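You operate a simulated robot arm through the tools that you are given. There is no shell and no other tool. Be economical: measure what you need, move in short steps, check, and stop when the job is done.

You run a simulated robot arm. Do the job below in one go: nothing can be reset, and whatever is moved stays where it is left.

Task
Lock the drive off, then seat the blue bearing block in the green socket.
Fine: local drive switch off and its cover shut before the block is touched.
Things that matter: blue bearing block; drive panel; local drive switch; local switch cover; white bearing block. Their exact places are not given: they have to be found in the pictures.

The check looks at the end state, three seconds after you hand in, the way a careful person would. Anything else that was tipped, shoved, dropped, spilled or broken makes it a failure. A push-on lid holds only when it is set on centred and level and pressed home; a screw cap is set on level and turned clockwise until tight.

Robot
A 7-joint arm with a two-finger parallel gripper on a trunk, on a base that drives. Base frame: it is fixed to the floor where the robot stands at the start and does not move with it; the origin is under the middle of the robot, x ahead of it, y to its left, z up; the surface under the hand at the start is at about z = 850. Readings come in mm, rad, newtons and seconds.
Its first joint turns from -2.897 to 2.897 rad. Places, roughly: blue bearing block, white bearing block [-1250, -2000, 1000]; drive panel [1000, 6000, 1100]; local drive switch [500, 0, 1100]; local switch cover [500, 0, 1200]. Payload 1.57 kg.
Tool frame: the origin (TCP) lies between the finger pads and is the grasp point; the fingertips stand 30 mm ahead of it; z points along the fingers, y is the line along which they close. Largest opening 80 mm; finger width 17, thickness 12; the body of the gripper, 40 by 82 mm, starts 80 mm behind the TCP.
Orientation is that of the tool frame in the base frame, as a unit quaternion [w, x, y, z]. With the fingers straight down and closing along the base's y, the tool's x points along the base's -x, its y along +y and its z along -z.

Tools
- The arm moves only by the tool apply_moves. Its argument "motion" is a list of rows, each an object of numbers (a shift or turn left out is 0, a gripper value left out holds the last): "x", "y", "z": the shift along the tool's x, y, z in units of 25 mm (1.0 is 25 mm); "rx", "ry", "rz": the turn, a rotation vector about the tool's x, y, z in units of 6 degrees (1.0 is 6 degrees); "gripper": the opening, from 0 (shut) to 1 (fully open). In form: [{"x": .., "y": .., "z": .., "rx": .., "ry": .., "rz": .., "gripper": ..}, ...]. A call has 1 to 8 rows; each row shifts and turns the commanded pose from where the row before left it, along the tool's axes as they then stand. A call with a number of a shift or a turn outside -1 to 1 is refused whole. Each row takes 0.2 s and may step no farther than 50 mm and 0.15 rad from the row before; otherwise, or with a gripper value out of range, the whole call is refused. Where a pose cannot be reached the arm comes as near as it can. A force on the tool above 60 N (or 10 N above the force at the start of the call, whichever is more), or a blocked arm, ends the call early, and 0.2 s more pass. Each finger travels about 153 mm/s and halts on what it meets, pressing with about 33 N; the grip force reading is that of the motor and also rises with nothing between the fingers. The clock runs only during rows and for 0.2 s after the last one: add rows that do not move to give the fingers time. It gives the time, the measured TCP pose, the force on the tool (base axes), the opening and the grip force at its end, in the units of the frame above (readings bear some noise), with the torque about the TCP (base axes, N m) and any sound that the robot's microphone picked up.
- Cameras (640 x 400 px; columns grow to the right, rows downward): "scene" is now at [-21.4, 140.5, 1411.4]; the picture's right is [-0.48, -0.88, 0.00], its down [-0.17, 0.09, -0.98] and it looks along [0.86, -0.47, -0.20] (base axes); focal length 253 px, centre (320, 200). "wrist" rides on the gripper at [72, -7, -122] in the tool frame; the picture's right is [0.09, 1.00, 0.00], its down [-0.84, 0.08, -0.54] and it looks along [-0.54, 0.05, 0.84] (tool axes); focal length 238 px, centre (320, 200).
- snapshot(camera): a new picture of that camera. It takes no simulated time.
- roll_base(legs): drives the robot by 1 to 6 legs, each [ahead, left, turn to the left] in mm, mm and rad, along the robot's own axes; the way and the turn of a leg run together, so that a leg with both is an arc; at most 1500 mm and 3.142 rad a leg. The arm and the cameras ride along, it lands a little off, and it stops where it bumps. It gives what a move gives.
- aim_head(pan, tilt): turns the head with the scene camera to pan (to the left, within 2.496 rad either way) and tilt (down, from -0.506 to 1.204), counted from straight ahead of the robot. It gives what a move gives.
- measure_at(camera, pixels): for up to 12 pixels [column, row] of the newest picture of that camera ("zoom" is the newest enlarged one), the place [x, y, z] in the base frame of the surface seen there, good to about 2 mm, but the place of the scene camera against the robot may be out by one fixed shift of up to 12 mm in any direction. It takes no simulated time.
- enlarge(camera, box): a new picture of the part [left, top, right, bottom] of that camera's present view, enlarged. It takes no simulated time.
- sign_off(): hands the job in; it is judged then, once.

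Work in short steps. Measure before you move; look again where a grasp or a placing could have gone wrong, and mend it. You have 80 turns and 48 pictures in all, those below and enlarged ones among them. Open the gripper and draw the arm clear of the work before you hand the job in, unless the task says otherwise; then end with one line.

The tools are called after "Call:" by a JSON object that holds its "name" and its "arguments". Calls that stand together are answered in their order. apply_moves: Moves the arm, as the interface text tells. Its arguments: {"type":"object","properties":{"motion":{"type":"array"}},"required":["motion"]} The other tools are called the same way: roll_base (legs) drives the base; aim_head (pan, tilt) turns the head that bears the scene camera; snapshot (camera) takes a picture; measure_at (camera, pixels) gives the place of the surface under pixels of a picture; enlarge (camera, box) takes an enlarged picture of a part of a camera's view; sign_off () hands the job in.

At the start:

```text
clock: 0.0
tcp_pos: [598.6, -186.8, 1431.1]
ee_rot: [0.0, 0.0, 1.0, 0.0]
wrist_force: [0.1, 0.8, -0.2]
moment: [-0.01, 0.01, -0.01]
width: 80.1
gripper_force: 0.1
robot x, y, heading: [-0.4, -1.0, -0.004]
head pan, tilt: [-0.496, 0.199]
```

scene: 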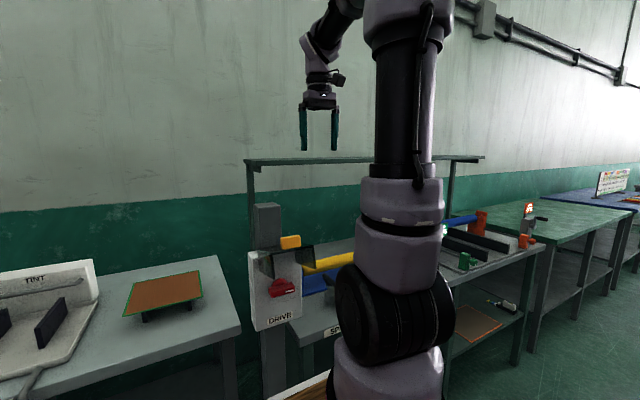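
wrist: 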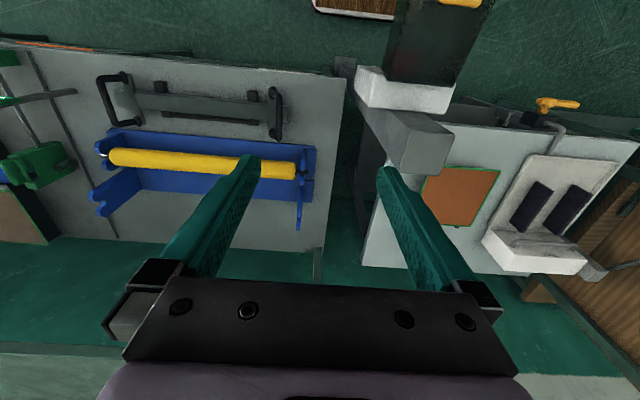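

The scene picture shows a DRIVE box near (275,290) with a red switch and a raised dark cover. I enlarge it to read the state.

Call:
{"name": "enlarge", "arguments": {"camera": "scene", "box": [220, 190, 360, 350]}}

Call:
{"name": "measure_at", "arguments": {"camera": "scene", "pixels": [[283, 287], [262, 265], [285, 262], [312, 252], [291, 242], [262, 310], [300, 300], [268, 215], [160, 290], [474, 232]]}}

```text
2.50 times, centred on (290, 270) of scene
```

zoom: 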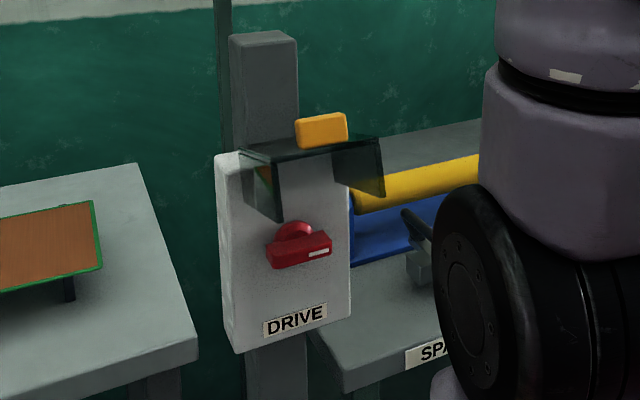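

```text
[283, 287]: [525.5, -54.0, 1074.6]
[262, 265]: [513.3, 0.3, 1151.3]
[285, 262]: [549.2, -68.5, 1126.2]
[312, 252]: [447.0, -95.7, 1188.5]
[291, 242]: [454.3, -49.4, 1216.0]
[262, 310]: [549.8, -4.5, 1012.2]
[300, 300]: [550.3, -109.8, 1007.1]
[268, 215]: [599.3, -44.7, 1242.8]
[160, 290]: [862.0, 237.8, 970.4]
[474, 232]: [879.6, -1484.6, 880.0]
```

The switch knob sits at about (525,-54,1075) on a panel facing -x, with the cover lifted. I look around: towards the drive panel on the left and the blocks behind on the right.

Call:
{"name": "aim_head", "arguments": {"pan": 1.35, "tilt": 0.1}}

Call:
{"name": "snapshot", "arguments": {"camera": "scene"}}

Call:
{"name": "enlarge", "arguments": {"camera": "scene", "box": [270, 150, 370, 250]}}

Call:
{"name": "aim_head", "arguments": {"pan": -2.1, "tilt": 0.25}}

Call:
{"name": "snapshot", "arguments": {"camera": "scene"}}

```text
clock: 1.8
tcp_pos: [598.7, -186.8, 1431.5]
ee_rot: [0.001, 0.0, 1.0, 0.0]
wrist_force: [0.0, -0.6, -0.4]
moment: [0.03, -0.02, -0.01]
width: 80.0
gripper_force: 0.1
robot x, y, heading: [-2.9, -1.6, 0.003]
head pan, tilt: [1.349, 0.099]
```

```text
44 pictures are left
```

scene: 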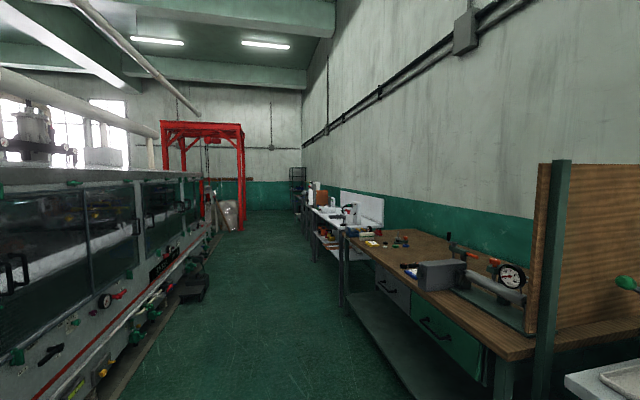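

```text
4.00 times, centred on (320, 200) of scene
```

zoom: 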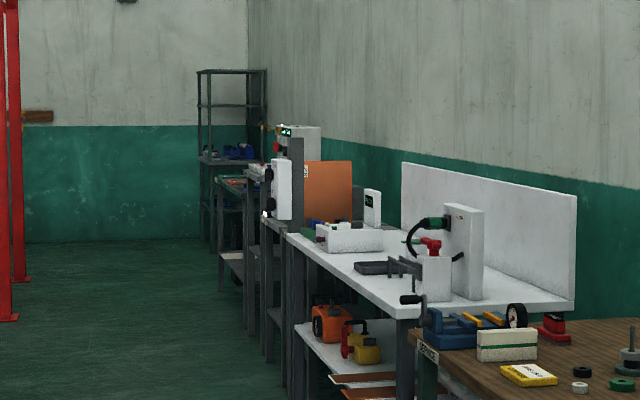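

```text
clock: 4.7
tcp_pos: [599.1, -187.0, 1430.9]
ee_rot: [0.0, 0.0, 1.0, 0.0]
wrist_force: [-0.2, -0.1, 0.4]
moment: [0.0, 0.0, -0.01]
width: 80.1
gripper_force: 0.0
robot x, y, heading: [2.2, 1.4, 0.002]
head pan, tilt: [-2.1, 0.25]
```

```text
42 pictures are left
```

scene: 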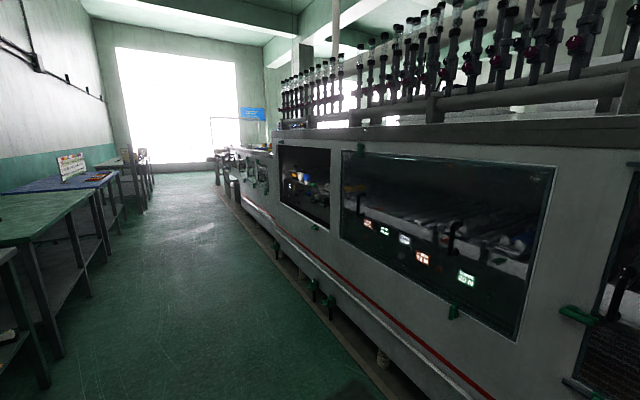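

The drive panel far left looks like a post-mounted box. I measure the machine behind, where the blocks should be, and enlarge the bays.

Call:
{"name": "measure_at", "arguments": {"camera": "scene", "pixels": [[290, 185], [305, 190], [330, 225], [280, 145], [300, 255], [420, 330], [450, 170], [467, 278], [580, 315], [345, 150], [460, 230], [520, 340]]}}

Call:
{"name": "enlarge", "arguments": {"camera": "scene", "box": [260, 130, 560, 330]}}

Call:
{"name": "aim_head", "arguments": {"pan": -2.49, "tilt": 0.3}}

Call:
{"name": "snapshot", "arguments": {"camera": "scene"}}

```text
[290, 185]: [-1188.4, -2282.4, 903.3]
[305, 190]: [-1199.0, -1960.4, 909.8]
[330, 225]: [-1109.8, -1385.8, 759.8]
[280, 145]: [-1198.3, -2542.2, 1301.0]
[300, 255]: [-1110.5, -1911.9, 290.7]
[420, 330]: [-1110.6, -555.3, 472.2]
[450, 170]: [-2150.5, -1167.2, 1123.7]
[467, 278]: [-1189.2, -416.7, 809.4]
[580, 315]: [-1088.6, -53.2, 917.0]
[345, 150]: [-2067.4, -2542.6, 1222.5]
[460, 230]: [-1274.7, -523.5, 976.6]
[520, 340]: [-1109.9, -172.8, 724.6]
```

```text
2.00 times, centred on (410, 230) of scene
```

zoom: 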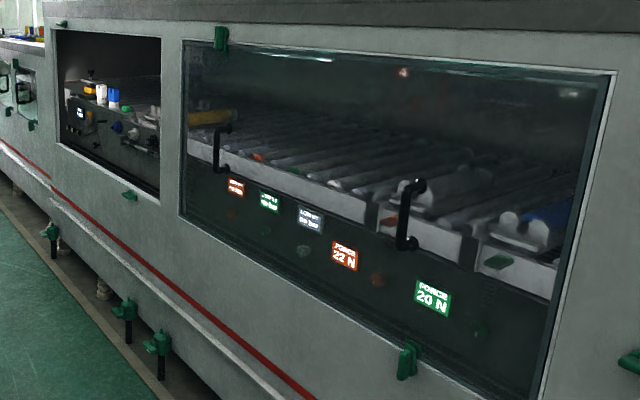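

```text
clock: 5.6
tcp_pos: [599.1, -187.1, 1430.9]
ee_rot: [0.0, 0.0, 1.0, 0.0]
wrist_force: [-0.5, 0.5, -0.5]
moment: [-0.01, 0.02, 0.0]
width: 80.0
gripper_force: 0.1
robot x, y, heading: [2.6, 2.7, -0.002]
head pan, tilt: [-2.491, 0.3]
```

```text
40 pictures are left
```

scene: 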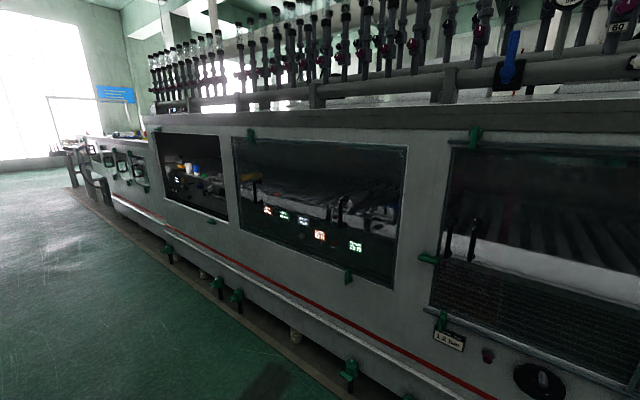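

The blocks seem to be in the open machine bay near (190,170). Before touching the switch I drive to read the drive panel at y≈6000: back off, turn left and go along the aisle.

Call:
{"name": "roll_base", "arguments": {"legs": [[-300, 0, 0], [0, 0, 1.571], [1500, 0, 0], [1500, 0, 0], [1500, 0, 0]]}}

Call:
{"name": "aim_head", "arguments": {"pan": -0.75, "tilt": 0.15}}

Call:
{"name": "snapshot", "arguments": {"camera": "scene"}}

```text
clock: 32.6
tcp_pos: [-73.5, 5114.7, 1431.1]
ee_rot: [0.0, -0.705, 0.709, 0.001]
wrist_force: [-0.8, 0.6, -0.5]
moment: [0.0, 0.0, -0.01]
width: 80.1
gripper_force: 0.0
robot x, y, heading: [-261.3, 4518.1, 1.563]
head pan, tilt: [-2.491, 0.3]
```

```text
clock: 34.4
tcp_pos: [-73.5, 5114.8, 1430.3]
ee_rot: [0.0, -0.705, 0.709, 0.0]
wrist_force: [-0.1, -0.4, 0.3]
moment: [-0.02, 0.0, 0.01]
width: 80.0
gripper_force: 0.1
robot x, y, heading: [-264.6, 4517.6, 1.564]
head pan, tilt: [-0.75, 0.15]
```

```text
39 pictures are left
```

scene: 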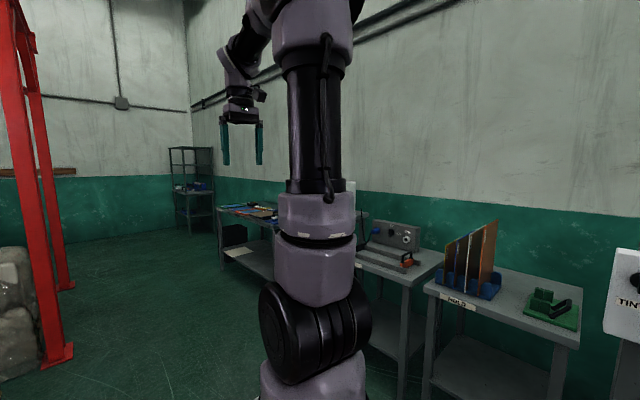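

The arm hides the panel, probably at (350,190). I measure clearances and drive closer, then look to the right.

Call:
{"name": "measure_at", "arguments": {"camera": "scene", "pixels": [[60, 355], [15, 320], [350, 185], [400, 235], [230, 260], [460, 300], [5, 370], [380, 260]]}}

Call:
{"name": "roll_base", "arguments": {"legs": [[900, 0, 0]]}}

Call:
{"name": "aim_head", "arguments": {"pan": -1.3, "tilt": 0.2}}

Call:
{"name": "snapshot", "arguments": {"camera": "scene"}}

```text
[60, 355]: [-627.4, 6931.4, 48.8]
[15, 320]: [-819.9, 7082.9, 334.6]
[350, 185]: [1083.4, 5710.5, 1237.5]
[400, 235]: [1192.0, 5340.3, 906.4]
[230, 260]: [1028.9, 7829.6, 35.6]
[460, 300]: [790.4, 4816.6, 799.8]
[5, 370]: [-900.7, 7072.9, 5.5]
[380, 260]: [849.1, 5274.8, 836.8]
```

```text
clock: 39.1
tcp_pos: [-63.1, 6004.0, 1431.5]
ee_rot: [0.0, -0.703, 0.712, 0.0]
wrist_force: [0.4, -0.2, 0.5]
moment: [0.01, -0.01, -0.03]
width: 79.8
gripper_force: 0.0
robot x, y, heading: [-256.2, 5406.6, 1.555]
head pan, tilt: [-0.75, 0.15]
```

```text
clock: 40.1
tcp_pos: [-61.1, 6004.9, 1431.5]
ee_rot: [0.0, -0.703, 0.712, 0.0]
wrist_force: [-0.3, 0.1, 0.0]
moment: [0.01, 0.02, -0.02]
width: 79.7
gripper_force: 0.2
robot x, y, heading: [-252.8, 5408.8, 1.559]
head pan, tilt: [-1.3, 0.201]
```

```text
38 pictures are left
```

scene: 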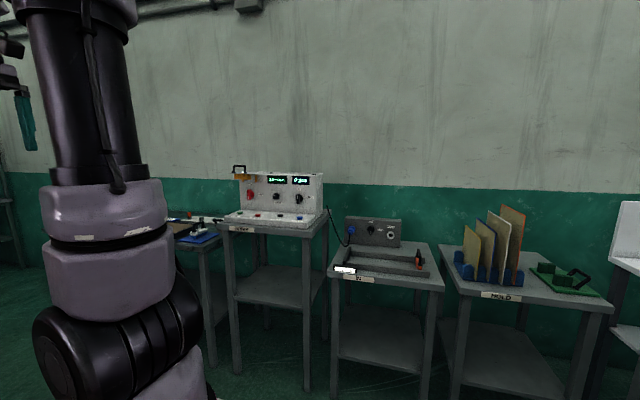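

The white panel with displays near (275,195) is the drive panel. I enlarge it.

Call:
{"name": "enlarge", "arguments": {"camera": "scene", "box": [215, 155, 335, 235]}}

Call:
{"name": "measure_at", "arguments": {"camera": "scene", "pixels": [[250, 195], [276, 197], [300, 198], [240, 170], [280, 216]]}}

```text
5.00 times, centred on (275, 195) of scene
```

zoom: 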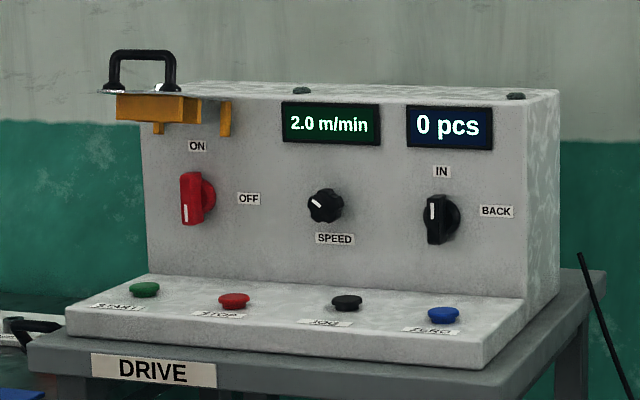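

```text
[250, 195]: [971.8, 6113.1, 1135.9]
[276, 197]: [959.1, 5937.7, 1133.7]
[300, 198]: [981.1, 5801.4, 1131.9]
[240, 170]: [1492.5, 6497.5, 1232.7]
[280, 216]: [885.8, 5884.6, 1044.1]
```

The panel reads 2.0 m/min (running), with ON = upright and OFF = sideways there. Now I go back and look closely at the local switch.

Call:
{"name": "roll_base", "arguments": {"legs": [[-1500, 0, 0], [-1500, 0, 0], [-1500, 0, 0], [-850, 0, 0], [0, 0, -1.56]]}}

Call:
{"name": "aim_head", "arguments": {"pan": -0.15, "tilt": 0.35}}

Call:
{"name": "snapshot", "arguments": {"camera": "scene"}}

```text
clock: 69.5
tcp_pos: [207.9, -153.7, 1431.1]
ee_rot: [0.0, 0.016, 1.0, 0.0]
wrist_force: [-0.1, 0.3, 0.3]
moment: [0.02, -0.02, -0.03]
width: 80.0
gripper_force: 0.0
robot x, y, heading: [-384.4, 50.1, -0.031]
head pan, tilt: [-1.3, 0.201]
```

```text
clock: 70.9
tcp_pos: [207.1, -156.0, 1430.4]
ee_rot: [-0.001, 0.016, 1.0, 0.0]
wrist_force: [0.3, 0.3, -0.5]
moment: [0.01, 0.01, 0.02]
width: 80.1
gripper_force: 0.1
robot x, y, heading: [-384.1, 52.4, -0.036]
head pan, tilt: [-0.15, 0.351]
```

```text
36 pictures are left
```

scene: 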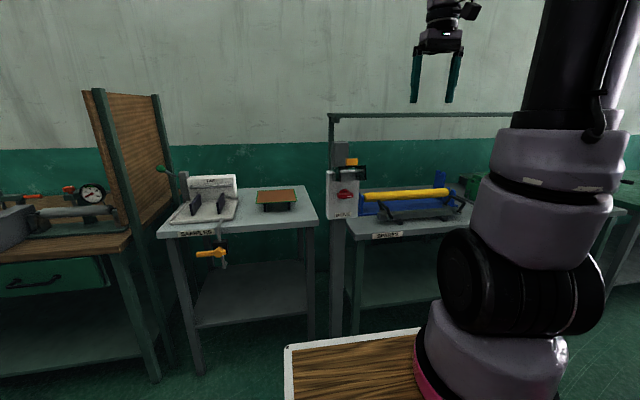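

I zoom onto the local panel around (343,190).

Call:
{"name": "enlarge", "arguments": {"camera": "scene", "box": [315, 150, 375, 225]}}

Call:
{"name": "measure_at", "arguments": {"camera": "scene", "pixels": [[345, 194], [330, 200], [345, 205], [352, 161], [335, 215], [300, 370], [290, 395]]}}

```text
5.33 times, centred on (345, 188) of scene
```

zoom: 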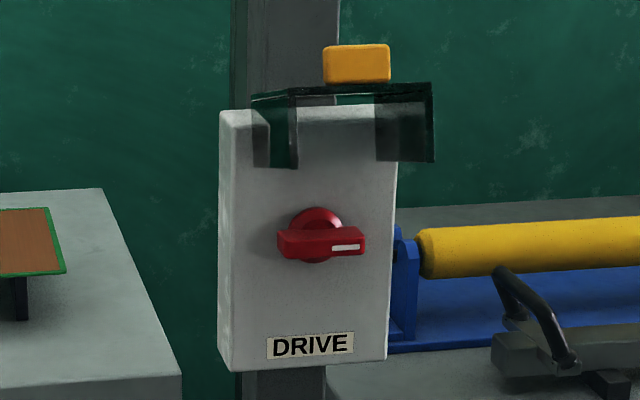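

```text
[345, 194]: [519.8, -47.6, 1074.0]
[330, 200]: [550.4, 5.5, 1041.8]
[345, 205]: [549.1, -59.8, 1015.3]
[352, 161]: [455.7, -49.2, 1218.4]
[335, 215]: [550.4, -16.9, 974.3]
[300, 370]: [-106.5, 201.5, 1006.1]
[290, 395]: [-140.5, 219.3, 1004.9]
```

The local switch has no ON/OFF labels, so its sense needs other evidence. I drive to the machine bay (y≈-2000) and face it, to see the blocks and whether the line shows its state.

Call:
{"name": "roll_base", "arguments": {"legs": [[180, 0, 0.036], [0, -1500, 0], [0, -500, 0], [0, 0, 1.57], [0, 0, 1.57]]}}

Call:
{"name": "aim_head", "arguments": {"pan": 0.0, "tilt": 0.35}}

Call:
{"name": "snapshot", "arguments": {"camera": "scene"}}

```text
clock: 89.5
tcp_pos: [-784.1, -1758.0, 1431.5]
ee_rot: [0.0, 1.0, 0.005, 0.0]
wrist_force: [0.6, 0.4, -0.1]
moment: [-0.02, -0.02, 0.02]
width: 79.9
gripper_force: 0.0
robot x, y, heading: [-182.7, -1940.7, -3.136]
head pan, tilt: [-0.15, 0.351]
```

```text
clock: 90.2
tcp_pos: [-783.9, -1757.8, 1430.4]
ee_rot: [0.001, 1.0, 0.004, -0.001]
wrist_force: [-0.1, -0.2, -0.1]
moment: [-0.01, 0.0, 0.0]
width: 80.1
gripper_force: 0.1
robot x, y, heading: [-179.8, -1945.7, -3.133]
head pan, tilt: [0.0, 0.351]
```

```text
34 pictures are left
```

scene: 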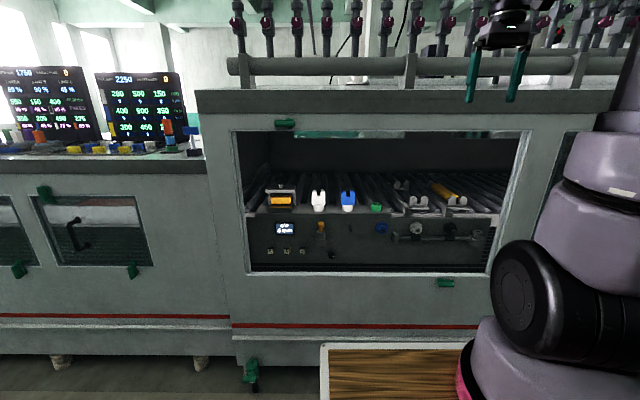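

The open bay shows white (319,200) and blue (348,200) blocks, a green item at (376,208) and a small display at (285,229). I enlarge and measure.

Call:
{"name": "enlarge", "arguments": {"camera": "scene", "box": [240, 165, 400, 265]}}

Call:
{"name": "enlarge", "arguments": {"camera": "scene", "box": [310, 180, 390, 220]}}

Call:
{"name": "measure_at", "arguments": {"camera": "scene", "pixels": [[319, 200], [348, 200], [376, 209], [376, 205], [397, 205], [232, 270], [235, 135], [525, 135], [490, 270], [348, 209], [300, 210], [280, 200]]}}

```text
4.00 times, centred on (320, 215) of scene
```

zoom: 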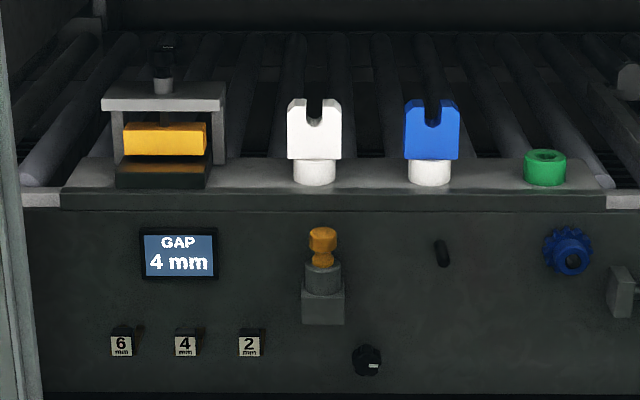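

```text
8.00 times, centred on (350, 200) of scene
```

zoom: 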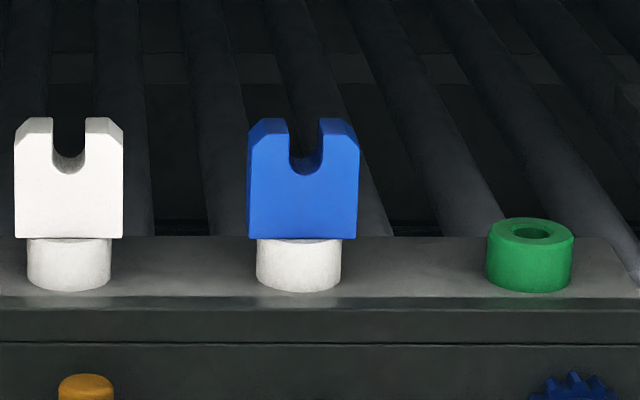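

```text
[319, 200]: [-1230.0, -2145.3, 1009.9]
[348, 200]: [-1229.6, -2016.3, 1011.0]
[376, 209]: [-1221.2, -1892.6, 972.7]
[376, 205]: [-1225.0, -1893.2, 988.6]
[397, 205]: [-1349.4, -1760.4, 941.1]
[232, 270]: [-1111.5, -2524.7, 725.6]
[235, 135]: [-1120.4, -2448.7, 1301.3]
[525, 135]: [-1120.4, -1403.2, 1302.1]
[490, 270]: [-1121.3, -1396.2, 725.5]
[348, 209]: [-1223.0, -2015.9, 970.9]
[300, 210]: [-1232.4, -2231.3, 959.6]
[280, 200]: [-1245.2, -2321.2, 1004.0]
```

Blocks and socket found: white y≈-2145, blue y≈-2016, green ring y≈-1893 on a ledge at z≈960 in the bay. The panel reading says the drive runs, so I go back to the local switch to operate it.

Call:
{"name": "roll_base", "arguments": {"legs": [[0, 0, -1.57], [0, 0, -1.57], [0, 1500, 0], [0, 530, 0], [-80, 0, 0]]}}

Call:
{"name": "apply_moves", "arguments": {"motion": [{"ry": -1}, {"ry": -1}, {"ry": -1}, {"ry": -1}, {"ry": -1}, {"ry": -1}, {"ry": -1}, {"ry": -1}]}}

Call:
{"name": "apply_moves", "arguments": {"motion": [{"ry": -1}, {"ry": -1}, {"ry": -1}, {"ry": -1}, {"ry": -1}, {"ry": -1}, {"ry": -1}]}}

Call:
{"name": "aim_head", "arguments": {"pan": -0.15, "tilt": 0.4}}

Call:
{"name": "snapshot", "arguments": {"camera": "scene"}}

```text
clock: 108.8
tcp_pos: [386.0, -94.0, 1432.7]
ee_rot: [0.0, 0.018, 1.0, 0.001]
wrist_force: [0.5, -0.3, 0.4]
moment: [0.0, 0.01, 0.02]
width: 80.1
gripper_force: 0.1
robot x, y, heading: [-206.0, 116.9, -0.04]
head pan, tilt: [0.0, 0.351]
```

```text
clock: 110.6
tcp_pos: [387.3, -93.6, 1431.7]
ee_rot: [0.408, 0.016, 0.913, -0.007]
wrist_force: [1.0, 0.3, 0.0]
moment: [-0.01, 0.0, -0.01]
width: 80.1
gripper_force: 0.0
robot x, y, heading: [-203.1, 114.2, -0.035]
head pan, tilt: [0.0, 0.351]
```

```text
clock: 112.2
tcp_pos: [395.1, -99.0, 1442.7]
ee_rot: [0.707, 0.012, 0.707, -0.012]
wrist_force: [0.0, -0.4, -0.6]
moment: [0.01, 0.01, 0.0]
width: 79.9
gripper_force: 0.0
out of reach, approached as far as the arm can: row 7
robot x, y, heading: [-210.8, 114.4, -0.033]
head pan, tilt: [0.0, 0.351]
```

```text
clock: 112.9
tcp_pos: [394.0, -97.5, 1442.2]
ee_rot: [0.706, 0.013, 0.708, -0.013]
wrist_force: [1.0, 0.3, -0.9]
moment: [0.01, 0.0, 0.03]
width: 79.8
gripper_force: 0.1
robot x, y, heading: [-207.5, 117.3, -0.038]
head pan, tilt: [-0.15, 0.4]
```

```text
31 pictures are left
```

scene: 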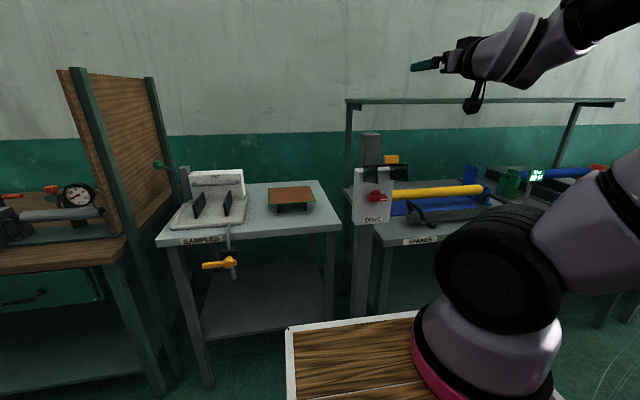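

The arm is now horizontal, TCP at (394,-98,1442). I back off 80 mm and lower it in front of the switch, then look with the wrist camera.

Call:
{"name": "roll_base", "arguments": {"legs": [[-90, 0, 0.036]]}}

Call:
{"name": "apply_moves", "arguments": {"motion": [{"x": 1}, {"x": 1}, {"x": 1}, {"x": 1}, {"x": 1}, {"x": 1}, {"x": 1}, {"x": 1}]}}

Call:
{"name": "apply_moves", "arguments": {"motion": [{"x": 1}, {"x": 1}, {"x": 1}, {"x": 1}, {"x": 1}, {"x": 1}, {"x": 0.7}]}}

Call:
{"name": "snapshot", "arguments": {"camera": "wrist"}}

```text
clock: 114.0
tcp_pos: [311.9, -75.8, 1443.7]
ee_rot: [0.706, -0.001, 0.708, 0.001]
wrist_force: [-0.7, -0.1, -0.9]
moment: [-0.02, 0.06, 0.0]
width: 79.9
gripper_force: 0.0
robot x, y, heading: [-295.4, 113.6, 0.001]
head pan, tilt: [-0.15, 0.4]
```

```text
clock: 115.8
tcp_pos: [393.4, -125.8, 1326.7]
ee_rot: [0.706, -0.001, 0.708, 0.001]
wrist_force: [-0.7, 0.5, -0.2]
moment: [0.02, 0.0, -0.01]
width: 80.0
gripper_force: 0.0
out of reach, approached as far as the arm can: row 1, 2, 3, 4, 5, 6, 7, 8
robot x, y, heading: [-297.3, 113.8, 0.005]
head pan, tilt: [-0.15, 0.4]
```

```text
clock: 117.4
tcp_pos: [414.5, -141.0, 1178.0]
ee_rot: [0.709, -0.003, 0.705, 0.002]
wrist_force: [-38.8, -4.3, 18.4]
moment: [0.85, -0.24, 1.77]
width: 75.9
gripper_force: 0.2
out of reach, approached as far as the arm can: row 1, 2, 3, 4
robot x, y, heading: [-294.6, 114.9, -0.001]
head pan, tilt: [-0.15, 0.4]
stopped in row 7: the force on the tool passed its limit at 72 N (the readings are from after the stop); the commanded pose is now the measured one
```

```text
30 pictures are left
```

wrist: 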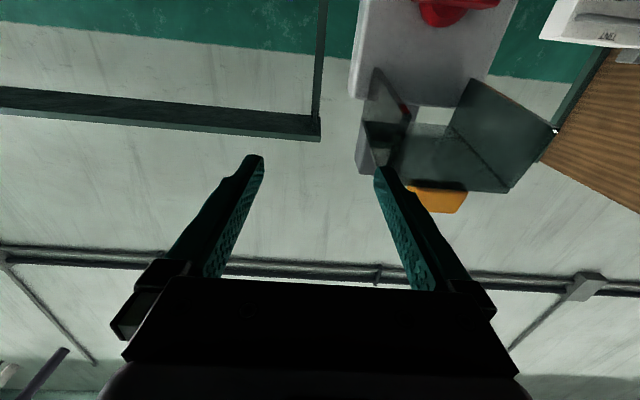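

A finger touched the lifted cover (right finger at (380,170) in the upside-down wrist view). I back the base off 150 mm and check.

Call:
{"name": "roll_base", "arguments": {"legs": [[-150, 0, 0]]}}

Call:
{"name": "snapshot", "arguments": {"camera": "wrist"}}

```text
clock: 118.8
tcp_pos: [268.4, -141.3, 1175.2]
ee_rot: [0.708, -0.003, 0.706, 0.002]
wrist_force: [-0.7, -0.1, -0.3]
moment: [0.0, 0.01, 0.02]
width: 80.0
gripper_force: 0.1
robot x, y, heading: [-446.0, 111.4, 0.002]
head pan, tilt: [-0.15, 0.4]
```

```text
29 pictures are left
```

wrist: 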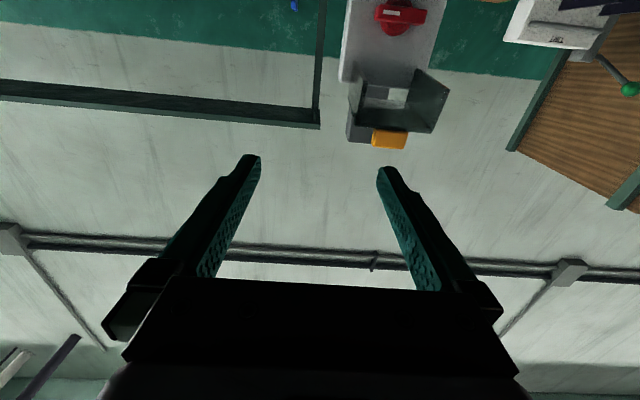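

The cover still stands lifted. I measure knob and cover with the wrist camera.

Call:
{"name": "measure_at", "arguments": {"camera": "wrist", "pixels": [[383, 14], [422, 18], [400, 8], [395, 32], [390, 138], [410, 130], [352, 110], [440, 105], [365, 70], [430, 72], [385, 95], [345, 60]]}}

Call:
{"name": "enlarge", "arguments": {"camera": "wrist", "box": [330, 0, 470, 160]}}

```text
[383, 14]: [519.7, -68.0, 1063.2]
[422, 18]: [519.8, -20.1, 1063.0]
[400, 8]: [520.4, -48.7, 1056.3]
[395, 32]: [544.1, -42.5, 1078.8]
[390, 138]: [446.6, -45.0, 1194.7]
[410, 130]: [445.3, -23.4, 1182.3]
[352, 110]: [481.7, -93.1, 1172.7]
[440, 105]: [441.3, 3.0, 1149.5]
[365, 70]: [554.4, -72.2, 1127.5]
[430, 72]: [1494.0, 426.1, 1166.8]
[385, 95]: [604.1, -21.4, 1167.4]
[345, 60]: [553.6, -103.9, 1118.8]
```

```text
2.50 times, centred on (400, 80) of wrist
```

zoom: 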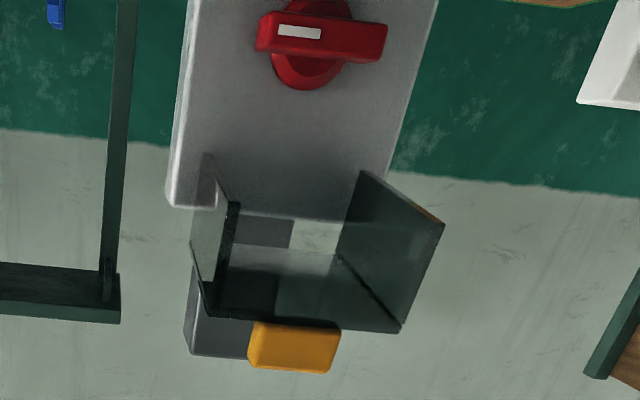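

The cover is a U-channel lifted over the switch; the handle runs y≈-78…-14 at x≈520, z≈1060. I roll the gripper 90° so that it closes vertically and line it up in y and z, narrowing the opening.

Call:
{"name": "apply_moves", "arguments": {"motion": [{"x": 0.9, "y": 0.9, "gripper": 0.6}, {"x": 0.9, "y": 0.9}, {"x": 0.9, "y": 0.9}, {"x": 0.9, "y": 0.9}, {"x": 0.9, "y": 0.3}, {"rz": -1}, {"rz": -1}, {"rz": -1}]}}

Call:
{"name": "apply_moves", "arguments": {"motion": [{"rz": -1}, {"rz": -1}, {"rz": -1}, {"rz": -1}, {"rz": -1}, {"rz": -1}, {"rz": -1}, {"rz": -1}]}}

Call:
{"name": "apply_moves", "arguments": {"motion": [{"rz": -1}, {"rz": -1}, {"rz": -1}, {"rz": -1}]}}

Call:
{"name": "snapshot", "arguments": {"camera": "wrist"}}

```text
clock: 120.5
tcp_pos: [283.5, -49.8, 1060.7]
ee_rot: [0.7, -0.114, 0.697, -0.109]
wrist_force: [0.3, 0.7, -0.4]
moment: [0.0, 0.01, -0.01]
width: 48.0
gripper_force: 0.1
out of reach, approached as far as the arm can: row 1, 2
robot x, y, heading: [-448.7, 114.5, 0.008]
head pan, tilt: [-0.15, 0.4]
```

```text
clock: 122.3
tcp_pos: [283.6, -50.7, 1061.0]
ee_rot: [0.595, -0.387, 0.59, -0.384]
wrist_force: [0.3, 0.5, -0.1]
moment: [0.04, 0.0, 0.01]
width: 47.9
gripper_force: 0.1
robot x, y, heading: [-448.5, 115.7, 0.002]
head pan, tilt: [-0.15, 0.4]
```

```text
clock: 123.3
tcp_pos: [284.0, -50.7, 1060.0]
ee_rot: [0.502, -0.501, 0.497, -0.5]
wrist_force: [0.5, -0.2, 0.2]
moment: [-0.01, -0.02, 0.02]
width: 48.2
gripper_force: 0.0
robot x, y, heading: [-444.8, 114.5, -0.001]
head pan, tilt: [-0.15, 0.4]
```

```text
27 pictures are left
```

wrist: 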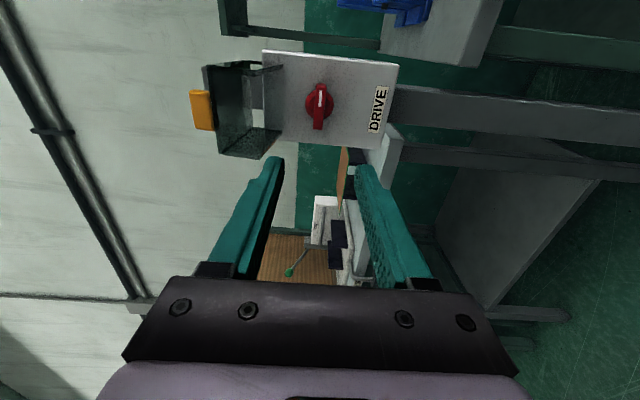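

Now the wrist camera sees the handle at (320,105), image right = world down. I measure it and the cover flaps.

Call:
{"name": "measure_at", "arguments": {"camera": "wrist", "pixels": [[320, 88], [320, 124], [314, 105], [325, 105], [320, 105], [330, 98], [308, 98], [281, 70], [262, 155], [220, 155], [203, 68], [200, 110]]}}

Call:
{"name": "enlarge", "arguments": {"camera": "wrist", "box": [180, 40, 400, 180]}}

```text
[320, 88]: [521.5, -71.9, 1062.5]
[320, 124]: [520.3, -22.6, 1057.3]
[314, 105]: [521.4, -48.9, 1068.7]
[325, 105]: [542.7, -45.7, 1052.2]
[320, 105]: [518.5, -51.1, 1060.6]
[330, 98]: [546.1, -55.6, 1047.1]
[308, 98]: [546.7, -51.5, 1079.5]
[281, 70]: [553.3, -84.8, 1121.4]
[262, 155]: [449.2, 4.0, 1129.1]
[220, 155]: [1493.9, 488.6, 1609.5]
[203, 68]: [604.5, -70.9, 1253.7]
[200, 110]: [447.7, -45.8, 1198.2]
```

```text
2.86 times, centred on (290, 110) of wrist
```

zoom: 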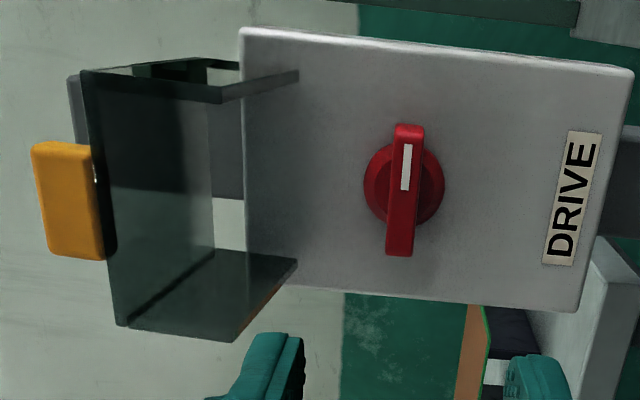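

Handle centre ≈ (519,-49,1062), 13 mm thick. I drive 130 mm ahead, then finish with the arm.

Call:
{"name": "roll_base", "arguments": {"legs": [[130, 0, 0]]}}

```text
clock: 124.6
tcp_pos: [414.0, -50.3, 1060.3]
ee_rot: [0.503, -0.501, 0.497, -0.499]
wrist_force: [-0.4, 0.2, 0.1]
moment: [0.01, 0.01, 0.01]
width: 47.8
gripper_force: 0.0
robot x, y, heading: [-310.2, 115.7, -0.005]
head pan, tilt: [-0.15, 0.4]
```

Good landing: TCP (414,-50,1060). I advance 92 mm along tool z, then close on the handle.

Call:
{"name": "apply_moves", "arguments": {"motion": [{"z": 1}, {"z": 1}, {"z": 1}, {"z": 0.7}, {}, {"gripper": 0}, {}, {}]}}

Call:
{"name": "snapshot", "arguments": {"camera": "wrist"}}

```text
clock: 126.4
tcp_pos: [506.1, -48.6, 1061.7]
ee_rot: [0.503, -0.502, 0.496, -0.499]
wrist_force: [5.2, -1.9, 8.4]
moment: [0.06, 0.25, 0.18]
width: 14.8
gripper_force: 31.3
robot x, y, heading: [-316.9, 118.3, 0.007]
head pan, tilt: [-0.15, 0.4]
```

```text
25 pictures are left
```

wrist: 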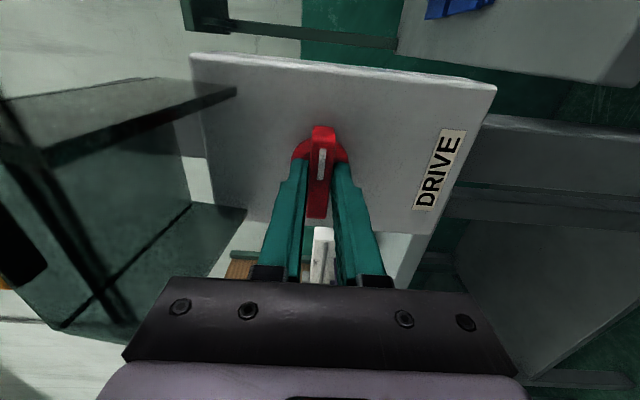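

The handle is held (14.8 mm). I test a small clockwise turn and read the torque.

Call:
{"name": "apply_moves", "arguments": {"motion": [{"rz": 0.5}, {"rz": 0.5}, {"rz": 0.5}, {}]}}

```text
clock: 127.4
tcp_pos: [506.3, -47.6, 1062.4]
ee_rot: [0.541, -0.46, 0.534, -0.458]
wrist_force: [8.4, 5.9, 16.5]
moment: [-0.66, -0.09, 0.39]
width: 17.7
gripper_force: 32.2
robot x, y, heading: [-320.3, 114.4, 0.006]
head pan, tilt: [-0.15, 0.4]
```

Torque -0.66 N m and the opening widened to 17.7: it resists clockwise. I return and test anticlockwise.

Call:
{"name": "apply_moves", "arguments": {"motion": [{"rz": -0.5}, {"rz": -0.5}, {"rz": -0.5}, {"rz": -0.5}, {"rz": -0.5}, {"rz": -0.5}, {}]}}

```text
clock: 129.0
tcp_pos: [505.5, -49.6, 1063.5]
ee_rot: [-0.462, 0.539, -0.454, 0.539]
wrist_force: [6.7, -0.6, 26.1]
moment: [0.15, -0.18, -0.25]
width: 15.1
gripper_force: 30.7
robot x, y, heading: [-315.7, 111.2, 0.001]
head pan, tilt: [-0.15, 0.4]
```

It turns freely anticlockwise. I continue the quarter turn in that direction and watch the readings and sound; the panel will tell what it did.

Call:
{"name": "apply_moves", "arguments": {"motion": [{"rz": -1}, {"rz": -1}, {"rz": -1}, {"rz": -1}, {"rz": -1}, {"rz": -1}, {}]}}

Call:
{"name": "apply_moves", "arguments": {"motion": [{"rz": -1}, {"rz": -1}, {"rz": -1}, {"rz": -1}, {"rz": -1}, {"rz": -1}, {"rz": -0.5}, {}]}}

Call:
{"name": "snapshot", "arguments": {"camera": "wrist"}}

```text
clock: 130.6
tcp_pos: [505.5, -47.1, 1062.8]
ee_rot: [-0.274, 0.653, -0.265, 0.655]
wrist_force: [6.4, 8.4, 36.8]
moment: [0.09, -0.25, 0.04]
width: 14.8
gripper_force: 30.9
robot x, y, heading: [-315.5, 115.8, 0.006]
head pan, tilt: [-0.15, 0.4]
```

```text
clock: 132.4
tcp_pos: [506.0, -44.7, 1061.8]
ee_rot: [-0.041, 0.704, -0.032, 0.708]
wrist_force: [-6.9, 31.2, 18.5]
moment: [-0.05, 0.05, 0.31]
width: 15.1
gripper_force: 31.4
robot x, y, heading: [-314.5, 114.9, 0.006]
head pan, tilt: [-0.15, 0.4]
```

```text
24 pictures are left
```

wrist: 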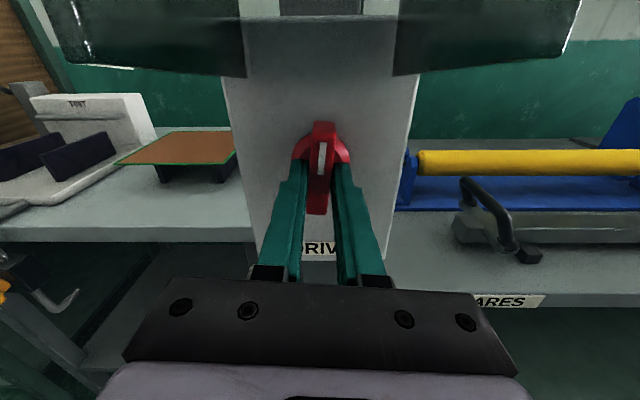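

The handle is now upright, mark up. I release, draw back, and look at it before going to read the panel.

Call:
{"name": "apply_moves", "arguments": {"motion": [{"gripper": 0.6}, {}, {"z": -1}, {"z": -1}, {"z": -1}, {"z": -1}]}}

Call:
{"name": "roll_base", "arguments": {"legs": [[-100, 0, 0], [0, 0, 1.571], [1500, 0, 0], [1500, 0, 0], [1500, 0, 0], [850, 0, 0]]}}

Call:
{"name": "aim_head", "arguments": {"pan": -1.3, "tilt": 0.2}}

Call:
{"name": "enlarge", "arguments": {"camera": "scene", "box": [200, 145, 350, 245]}}

```text
clock: 133.8
tcp_pos: [408.3, -50.2, 1060.9]
ee_rot: [-0.039, 0.705, -0.033, 0.707]
wrist_force: [1.2, -0.7, 0.4]
moment: [0.0, 0.02, -0.02]
width: 47.8
gripper_force: 0.1
robot x, y, heading: [-317.4, 117.2, 0.004]
head pan, tilt: [-0.15, 0.4]
```

```text
clock: 163.9
tcp_pos: [-263.6, 6177.5, 1059.5]
ee_rot: [0.527, -0.523, -0.474, -0.473]
wrist_force: [-0.1, -0.2, -0.2]
moment: [-0.01, 0.01, -0.02]
width: 48.0
gripper_force: 0.1
robot x, y, heading: [-434.0, 5454.8, 1.576]
head pan, tilt: [-0.15, 0.4]
```

```text
clock: 165.3
tcp_pos: [-263.5, 6178.3, 1058.3]
ee_rot: [0.527, -0.522, -0.474, -0.473]
wrist_force: [0.6, 0.1, 0.4]
moment: [0.01, -0.01, 0.02]
width: 47.7
gripper_force: 0.0
robot x, y, heading: [-433.1, 5458.1, 1.571]
head pan, tilt: [-1.3, 0.201]
```

```text
4.00 times, centred on (275, 195) of scene
```

zoom: 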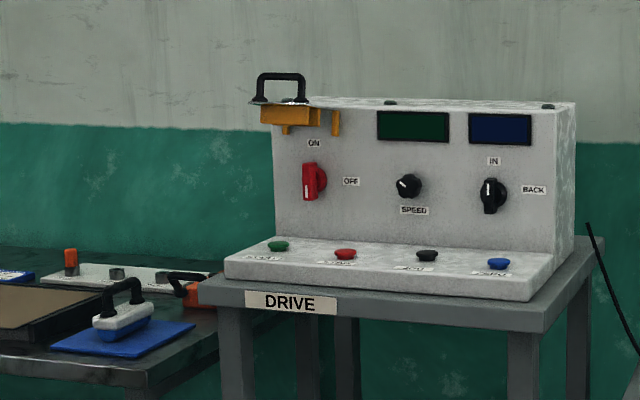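

The panel displays are dark now, so the local switch upright = off. I drive back to shut the cover.

Call:
{"name": "roll_base", "arguments": {"legs": [[-1500, 0, 0], [-1500, 0, 0], [-1500, 0, 0], [-840, 0, 0], [0, 0, -1.571]]}}

Call:
{"name": "snapshot", "arguments": {"camera": "wrist"}}

```text
clock: 194.8
tcp_pos: [301.8, -66.2, 1059.8]
ee_rot: [-0.041, 0.705, -0.033, 0.707]
wrist_force: [0.4, 0.1, 0.0]
moment: [-0.01, -0.01, -0.02]
width: 48.3
gripper_force: 0.0
robot x, y, heading: [-419.7, 100.1, 0.006]
head pan, tilt: [-1.3, 0.201]
```

```text
22 pictures are left
```

wrist: 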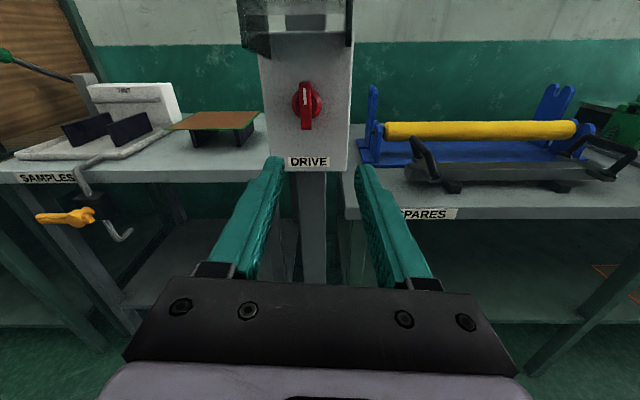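

The handle is upright. I close the fingers and raise the tool above the cover tab (tab top ≈ z 1215 at x≈450).

Call:
{"name": "apply_moves", "arguments": {"motion": [{"x": 1, "y": -0.8, "gripper": 0}, {"x": 1}, {"x": 1}, {"x": 1}, {"x": 1}, {"x": 1}, {"x": 1}, {"x": 0.5}]}}

Call:
{"name": "snapshot", "arguments": {"camera": "wrist"}}

```text
clock: 196.6
tcp_pos: [330.2, -72.3, 1240.3]
ee_rot: [-0.041, 0.705, -0.032, 0.707]
wrist_force: [-0.2, -0.3, -0.5]
moment: [0.03, -0.01, 0.01]
width: 0.0
gripper_force: 21.0
out of reach, approached as far as the arm can: row 1, 2, 3, 4
robot x, y, heading: [-417.6, 97.0, 0.005]
head pan, tilt: [-1.3, 0.201]
```

```text
21 pictures are left
```

wrist: 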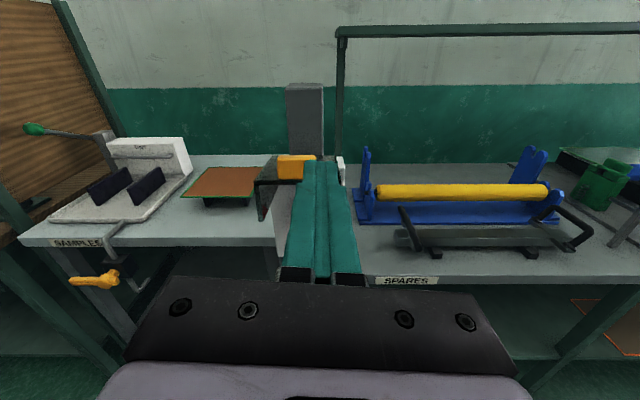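

I measure the tab and align: TCP y must go from -72 to about -46.

Call:
{"name": "measure_at", "arguments": {"camera": "wrist", "pixels": [[283, 158], [312, 158], [297, 157], [283, 175], [297, 170], [265, 185]]}}

Call:
{"name": "apply_moves", "arguments": {"motion": [{"y": -1}, {"z": 1}, {"z": 1}, {"z": 1}, {"z": 1}, {"z": 0.5}]}}

Call:
{"name": "snapshot", "arguments": {"camera": "wrist"}}

```text
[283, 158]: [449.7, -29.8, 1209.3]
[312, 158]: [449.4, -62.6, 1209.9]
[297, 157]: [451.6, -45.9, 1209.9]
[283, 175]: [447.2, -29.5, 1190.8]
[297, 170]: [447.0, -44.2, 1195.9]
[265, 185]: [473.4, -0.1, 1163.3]
```

```text
clock: 198.0
tcp_pos: [442.6, -46.6, 1243.1]
ee_rot: [-0.041, 0.705, -0.033, 0.707]
wrist_force: [0.8, 0.0, 0.9]
moment: [0.01, -0.01, -0.01]
width: 0.1
gripper_force: 21.2
robot x, y, heading: [-423.5, 99.9, 0.003]
head pan, tilt: [-1.3, 0.201]
```

```text
20 pictures are left
```

wrist: 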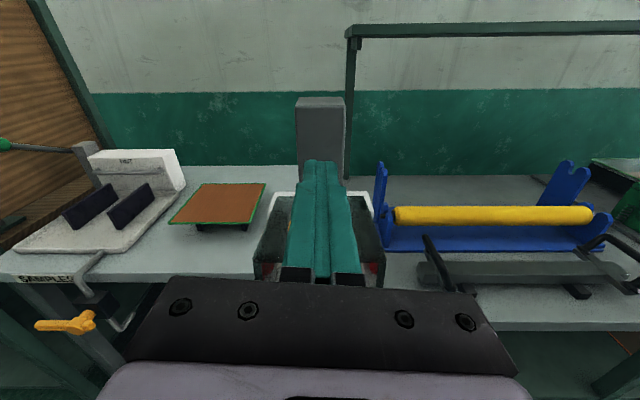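

The fingers lie over the tab. I press down 75 mm and watch.

Call:
{"name": "apply_moves", "arguments": {"motion": [{"x": -0.8}, {"x": -0.7}, {"x": -0.7}, {"x": -0.8}, {}]}}

Call:
{"name": "snapshot", "arguments": {"camera": "wrist"}}

```text
clock: 198.8
tcp_pos: [439.2, -42.4, 1198.9]
ee_rot: [-0.037, 0.699, -0.029, 0.713]
wrist_force: [-38.0, -4.3, 23.6]
moment: [-0.2, 0.29, -0.5]
width: 0.3
gripper_force: 21.0
robot x, y, heading: [-424.6, 98.0, 0.002]
head pan, tilt: [-1.3, 0.201]
stopped in row 4: the force on the tool passed its limit at 80 N (the readings are from after the stop); the commanded pose is now the measured one
```

```text
19 pictures are left
```

wrist: 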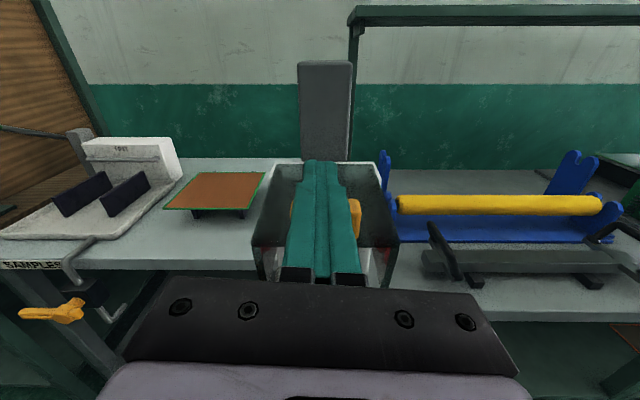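

A force of 80 N stopped it at z 1199. I look from the head camera to see how the cover stands.

Call:
{"name": "aim_head", "arguments": {"pan": -0.15, "tilt": 0.3}}

Call:
{"name": "enlarge", "arguments": {"camera": "scene", "box": [290, 130, 410, 230]}}

```text
clock: 200.2
tcp_pos: [439.3, -41.1, 1196.8]
ee_rot: [-0.038, 0.7, -0.03, 0.713]
wrist_force: [-52.5, -6.8, 34.2]
moment: [-0.1, 0.19, -0.63]
width: 0.3
gripper_force: 20.8
robot x, y, heading: [-420.4, 98.6, 0.004]
head pan, tilt: [-0.15, 0.3]
```

```text
4.00 times, centred on (350, 180) of scene
```

zoom: 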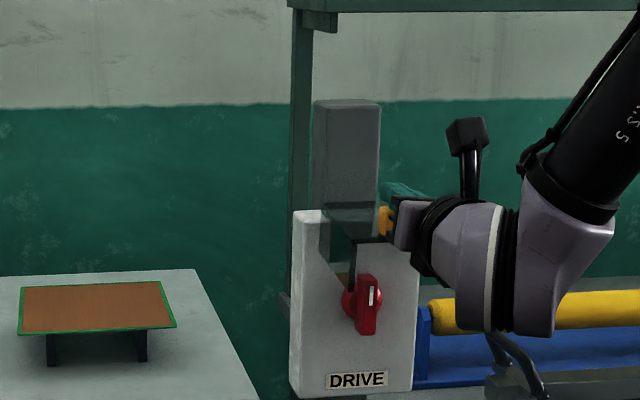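

I measure the cover plate and the tab in this zoom.

Call:
{"name": "measure_at", "arguments": {"camera": "zoom", "pixels": [[385, 212], [385, 230], [365, 240], [340, 225], [345, 208], [352, 280], [370, 225], [330, 250], [405, 190]]}}

Call:
{"name": "enlarge", "arguments": {"camera": "scene", "box": [355, 165, 405, 205]}}

```text
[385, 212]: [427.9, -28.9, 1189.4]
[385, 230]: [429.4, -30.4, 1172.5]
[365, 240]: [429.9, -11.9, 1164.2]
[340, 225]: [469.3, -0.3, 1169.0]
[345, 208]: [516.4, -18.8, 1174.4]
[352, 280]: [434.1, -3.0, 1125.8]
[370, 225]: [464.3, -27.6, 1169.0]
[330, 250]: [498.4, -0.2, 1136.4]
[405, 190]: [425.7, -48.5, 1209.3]
```

```text
10.00 times, centred on (380, 185) of scene
```

zoom: 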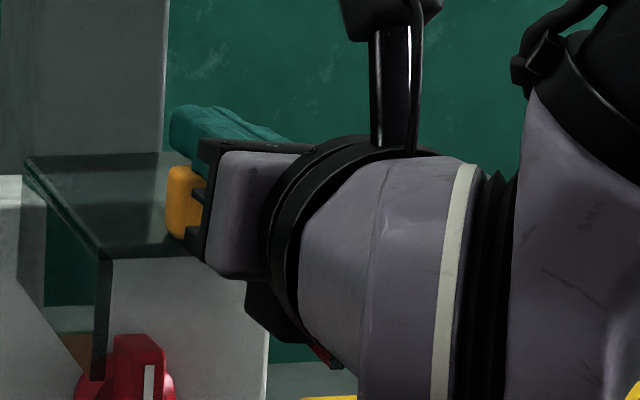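

The tab is jammed against the finger mounts (fingers reach too far over). I raise a little, back off 22 mm, and press down again.

Call:
{"name": "apply_moves", "arguments": {"motion": [{"x": 0.6}, {"z": -0.9}, {"x": -0.6}, {"x": -0.5}, {"x": -0.5}, {}]}}

Call:
{"name": "enlarge", "arguments": {"camera": "scene", "box": [330, 150, 410, 220]}}

```text
clock: 201.6
tcp_pos: [419.1, -39.3, 1168.8]
ee_rot: [-0.038, 0.701, -0.03, 0.711]
wrist_force: [-0.1, 0.6, -0.2]
moment: [0.0, -0.03, 0.02]
width: 0.0
gripper_force: 21.6
robot x, y, heading: [-423.1, 100.8, 0.005]
head pan, tilt: [-0.15, 0.3]
```

```text
5.71 times, centred on (370, 185) of scene
```

zoom: 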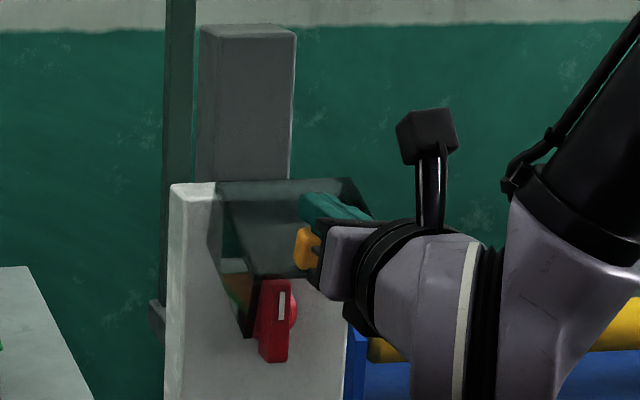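

It turns freely now. I go on pressing down with a slight advance.

Call:
{"name": "apply_moves", "arguments": {"motion": [{"x": -0.8}, {"x": -0.8}, {"x": -0.7, "z": 0.2}, {"x": -0.6, "z": 0.4}, {}]}}

Call:
{"name": "enlarge", "arguments": {"camera": "scene", "box": [330, 150, 410, 220]}}

```text
clock: 202.8
tcp_pos: [436.3, -32.2, 1097.5]
ee_rot: [-0.038, 0.701, -0.031, 0.711]
wrist_force: [0.0, 0.4, 0.5]
moment: [0.05, -0.02, -0.03]
width: 0.0
gripper_force: 20.8
robot x, y, heading: [-423.0, 99.0, 0.002]
head pan, tilt: [-0.15, 0.3]
```

```text
5.71 times, centred on (370, 185) of scene
```

zoom: 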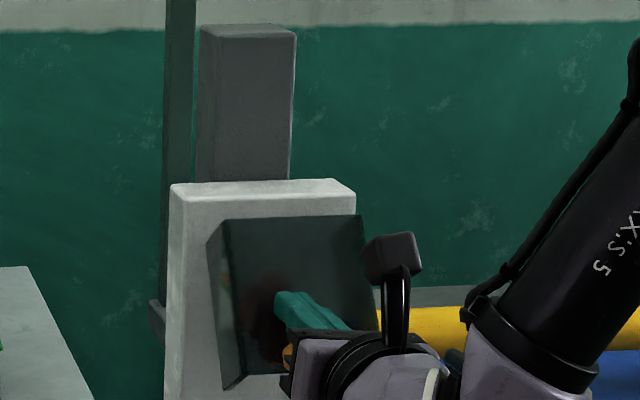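

The cover seems almost shut on its own. I draw back and look.

Call:
{"name": "apply_moves", "arguments": {"motion": [{"z": -1}, {"z": -1}, {"z": -1}, {}]}}

Call:
{"name": "snapshot", "arguments": {"camera": "wrist"}}

Call:
{"name": "measure_at", "arguments": {"camera": "wrist", "pixels": [[320, 60], [320, 100], [320, 140], [285, 140], [355, 140], [320, 150]]}}

```text
clock: 203.8
tcp_pos: [359.1, -32.0, 1095.4]
ee_rot: [-0.038, 0.701, -0.03, 0.711]
wrist_force: [0.3, -0.8, 0.7]
moment: [-0.03, 0.04, -0.01]
width: 0.0
gripper_force: 21.4
robot x, y, heading: [-421.7, 100.0, 0.001]
head pan, tilt: [-0.15, 0.3]
```

```text
14 pictures are left
```

wrist: 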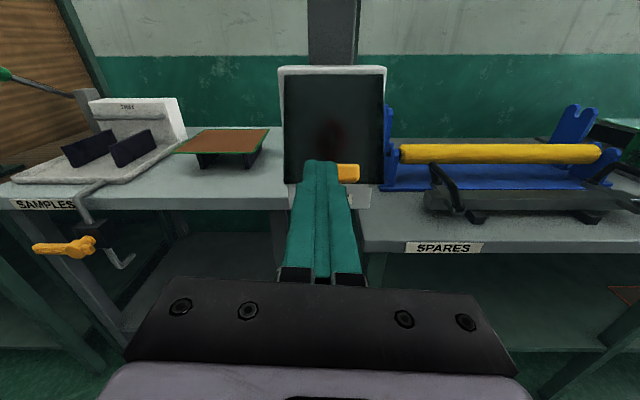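

```text
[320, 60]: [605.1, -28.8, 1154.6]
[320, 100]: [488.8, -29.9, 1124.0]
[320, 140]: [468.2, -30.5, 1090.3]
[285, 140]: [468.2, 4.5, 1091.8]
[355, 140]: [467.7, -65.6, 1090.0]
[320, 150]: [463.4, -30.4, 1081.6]
```

The plate still leans (x 489 at z 1124, 463 at z 1082), so it isn't shut. I push it home with the fingertips along +x.

Call:
{"name": "apply_moves", "arguments": {"motion": [{"z": 0.9}, {"z": 0.9}, {"z": 0.9}, {"z": 0.9}, {"z": 0.4}, {"z": 0.3}, {"z": 0.2}, {}]}}

```text
clock: 205.3
tcp_pos: [466.9, -32.1, 1092.1]
ee_rot: [-0.039, 0.707, -0.033, 0.705]
wrist_force: [-8.6, 0.5, 3.2]
moment: [-0.01, -0.16, -0.08]
width: 0.1
gripper_force: 21.4
robot x, y, heading: [-424.3, 101.5, 0.004]
head pan, tilt: [-0.15, 0.3]
stopped in row 7: the force on the tool passed its limit at 69 N (the readings are from after the stop); the commanded pose is now the measured one
```

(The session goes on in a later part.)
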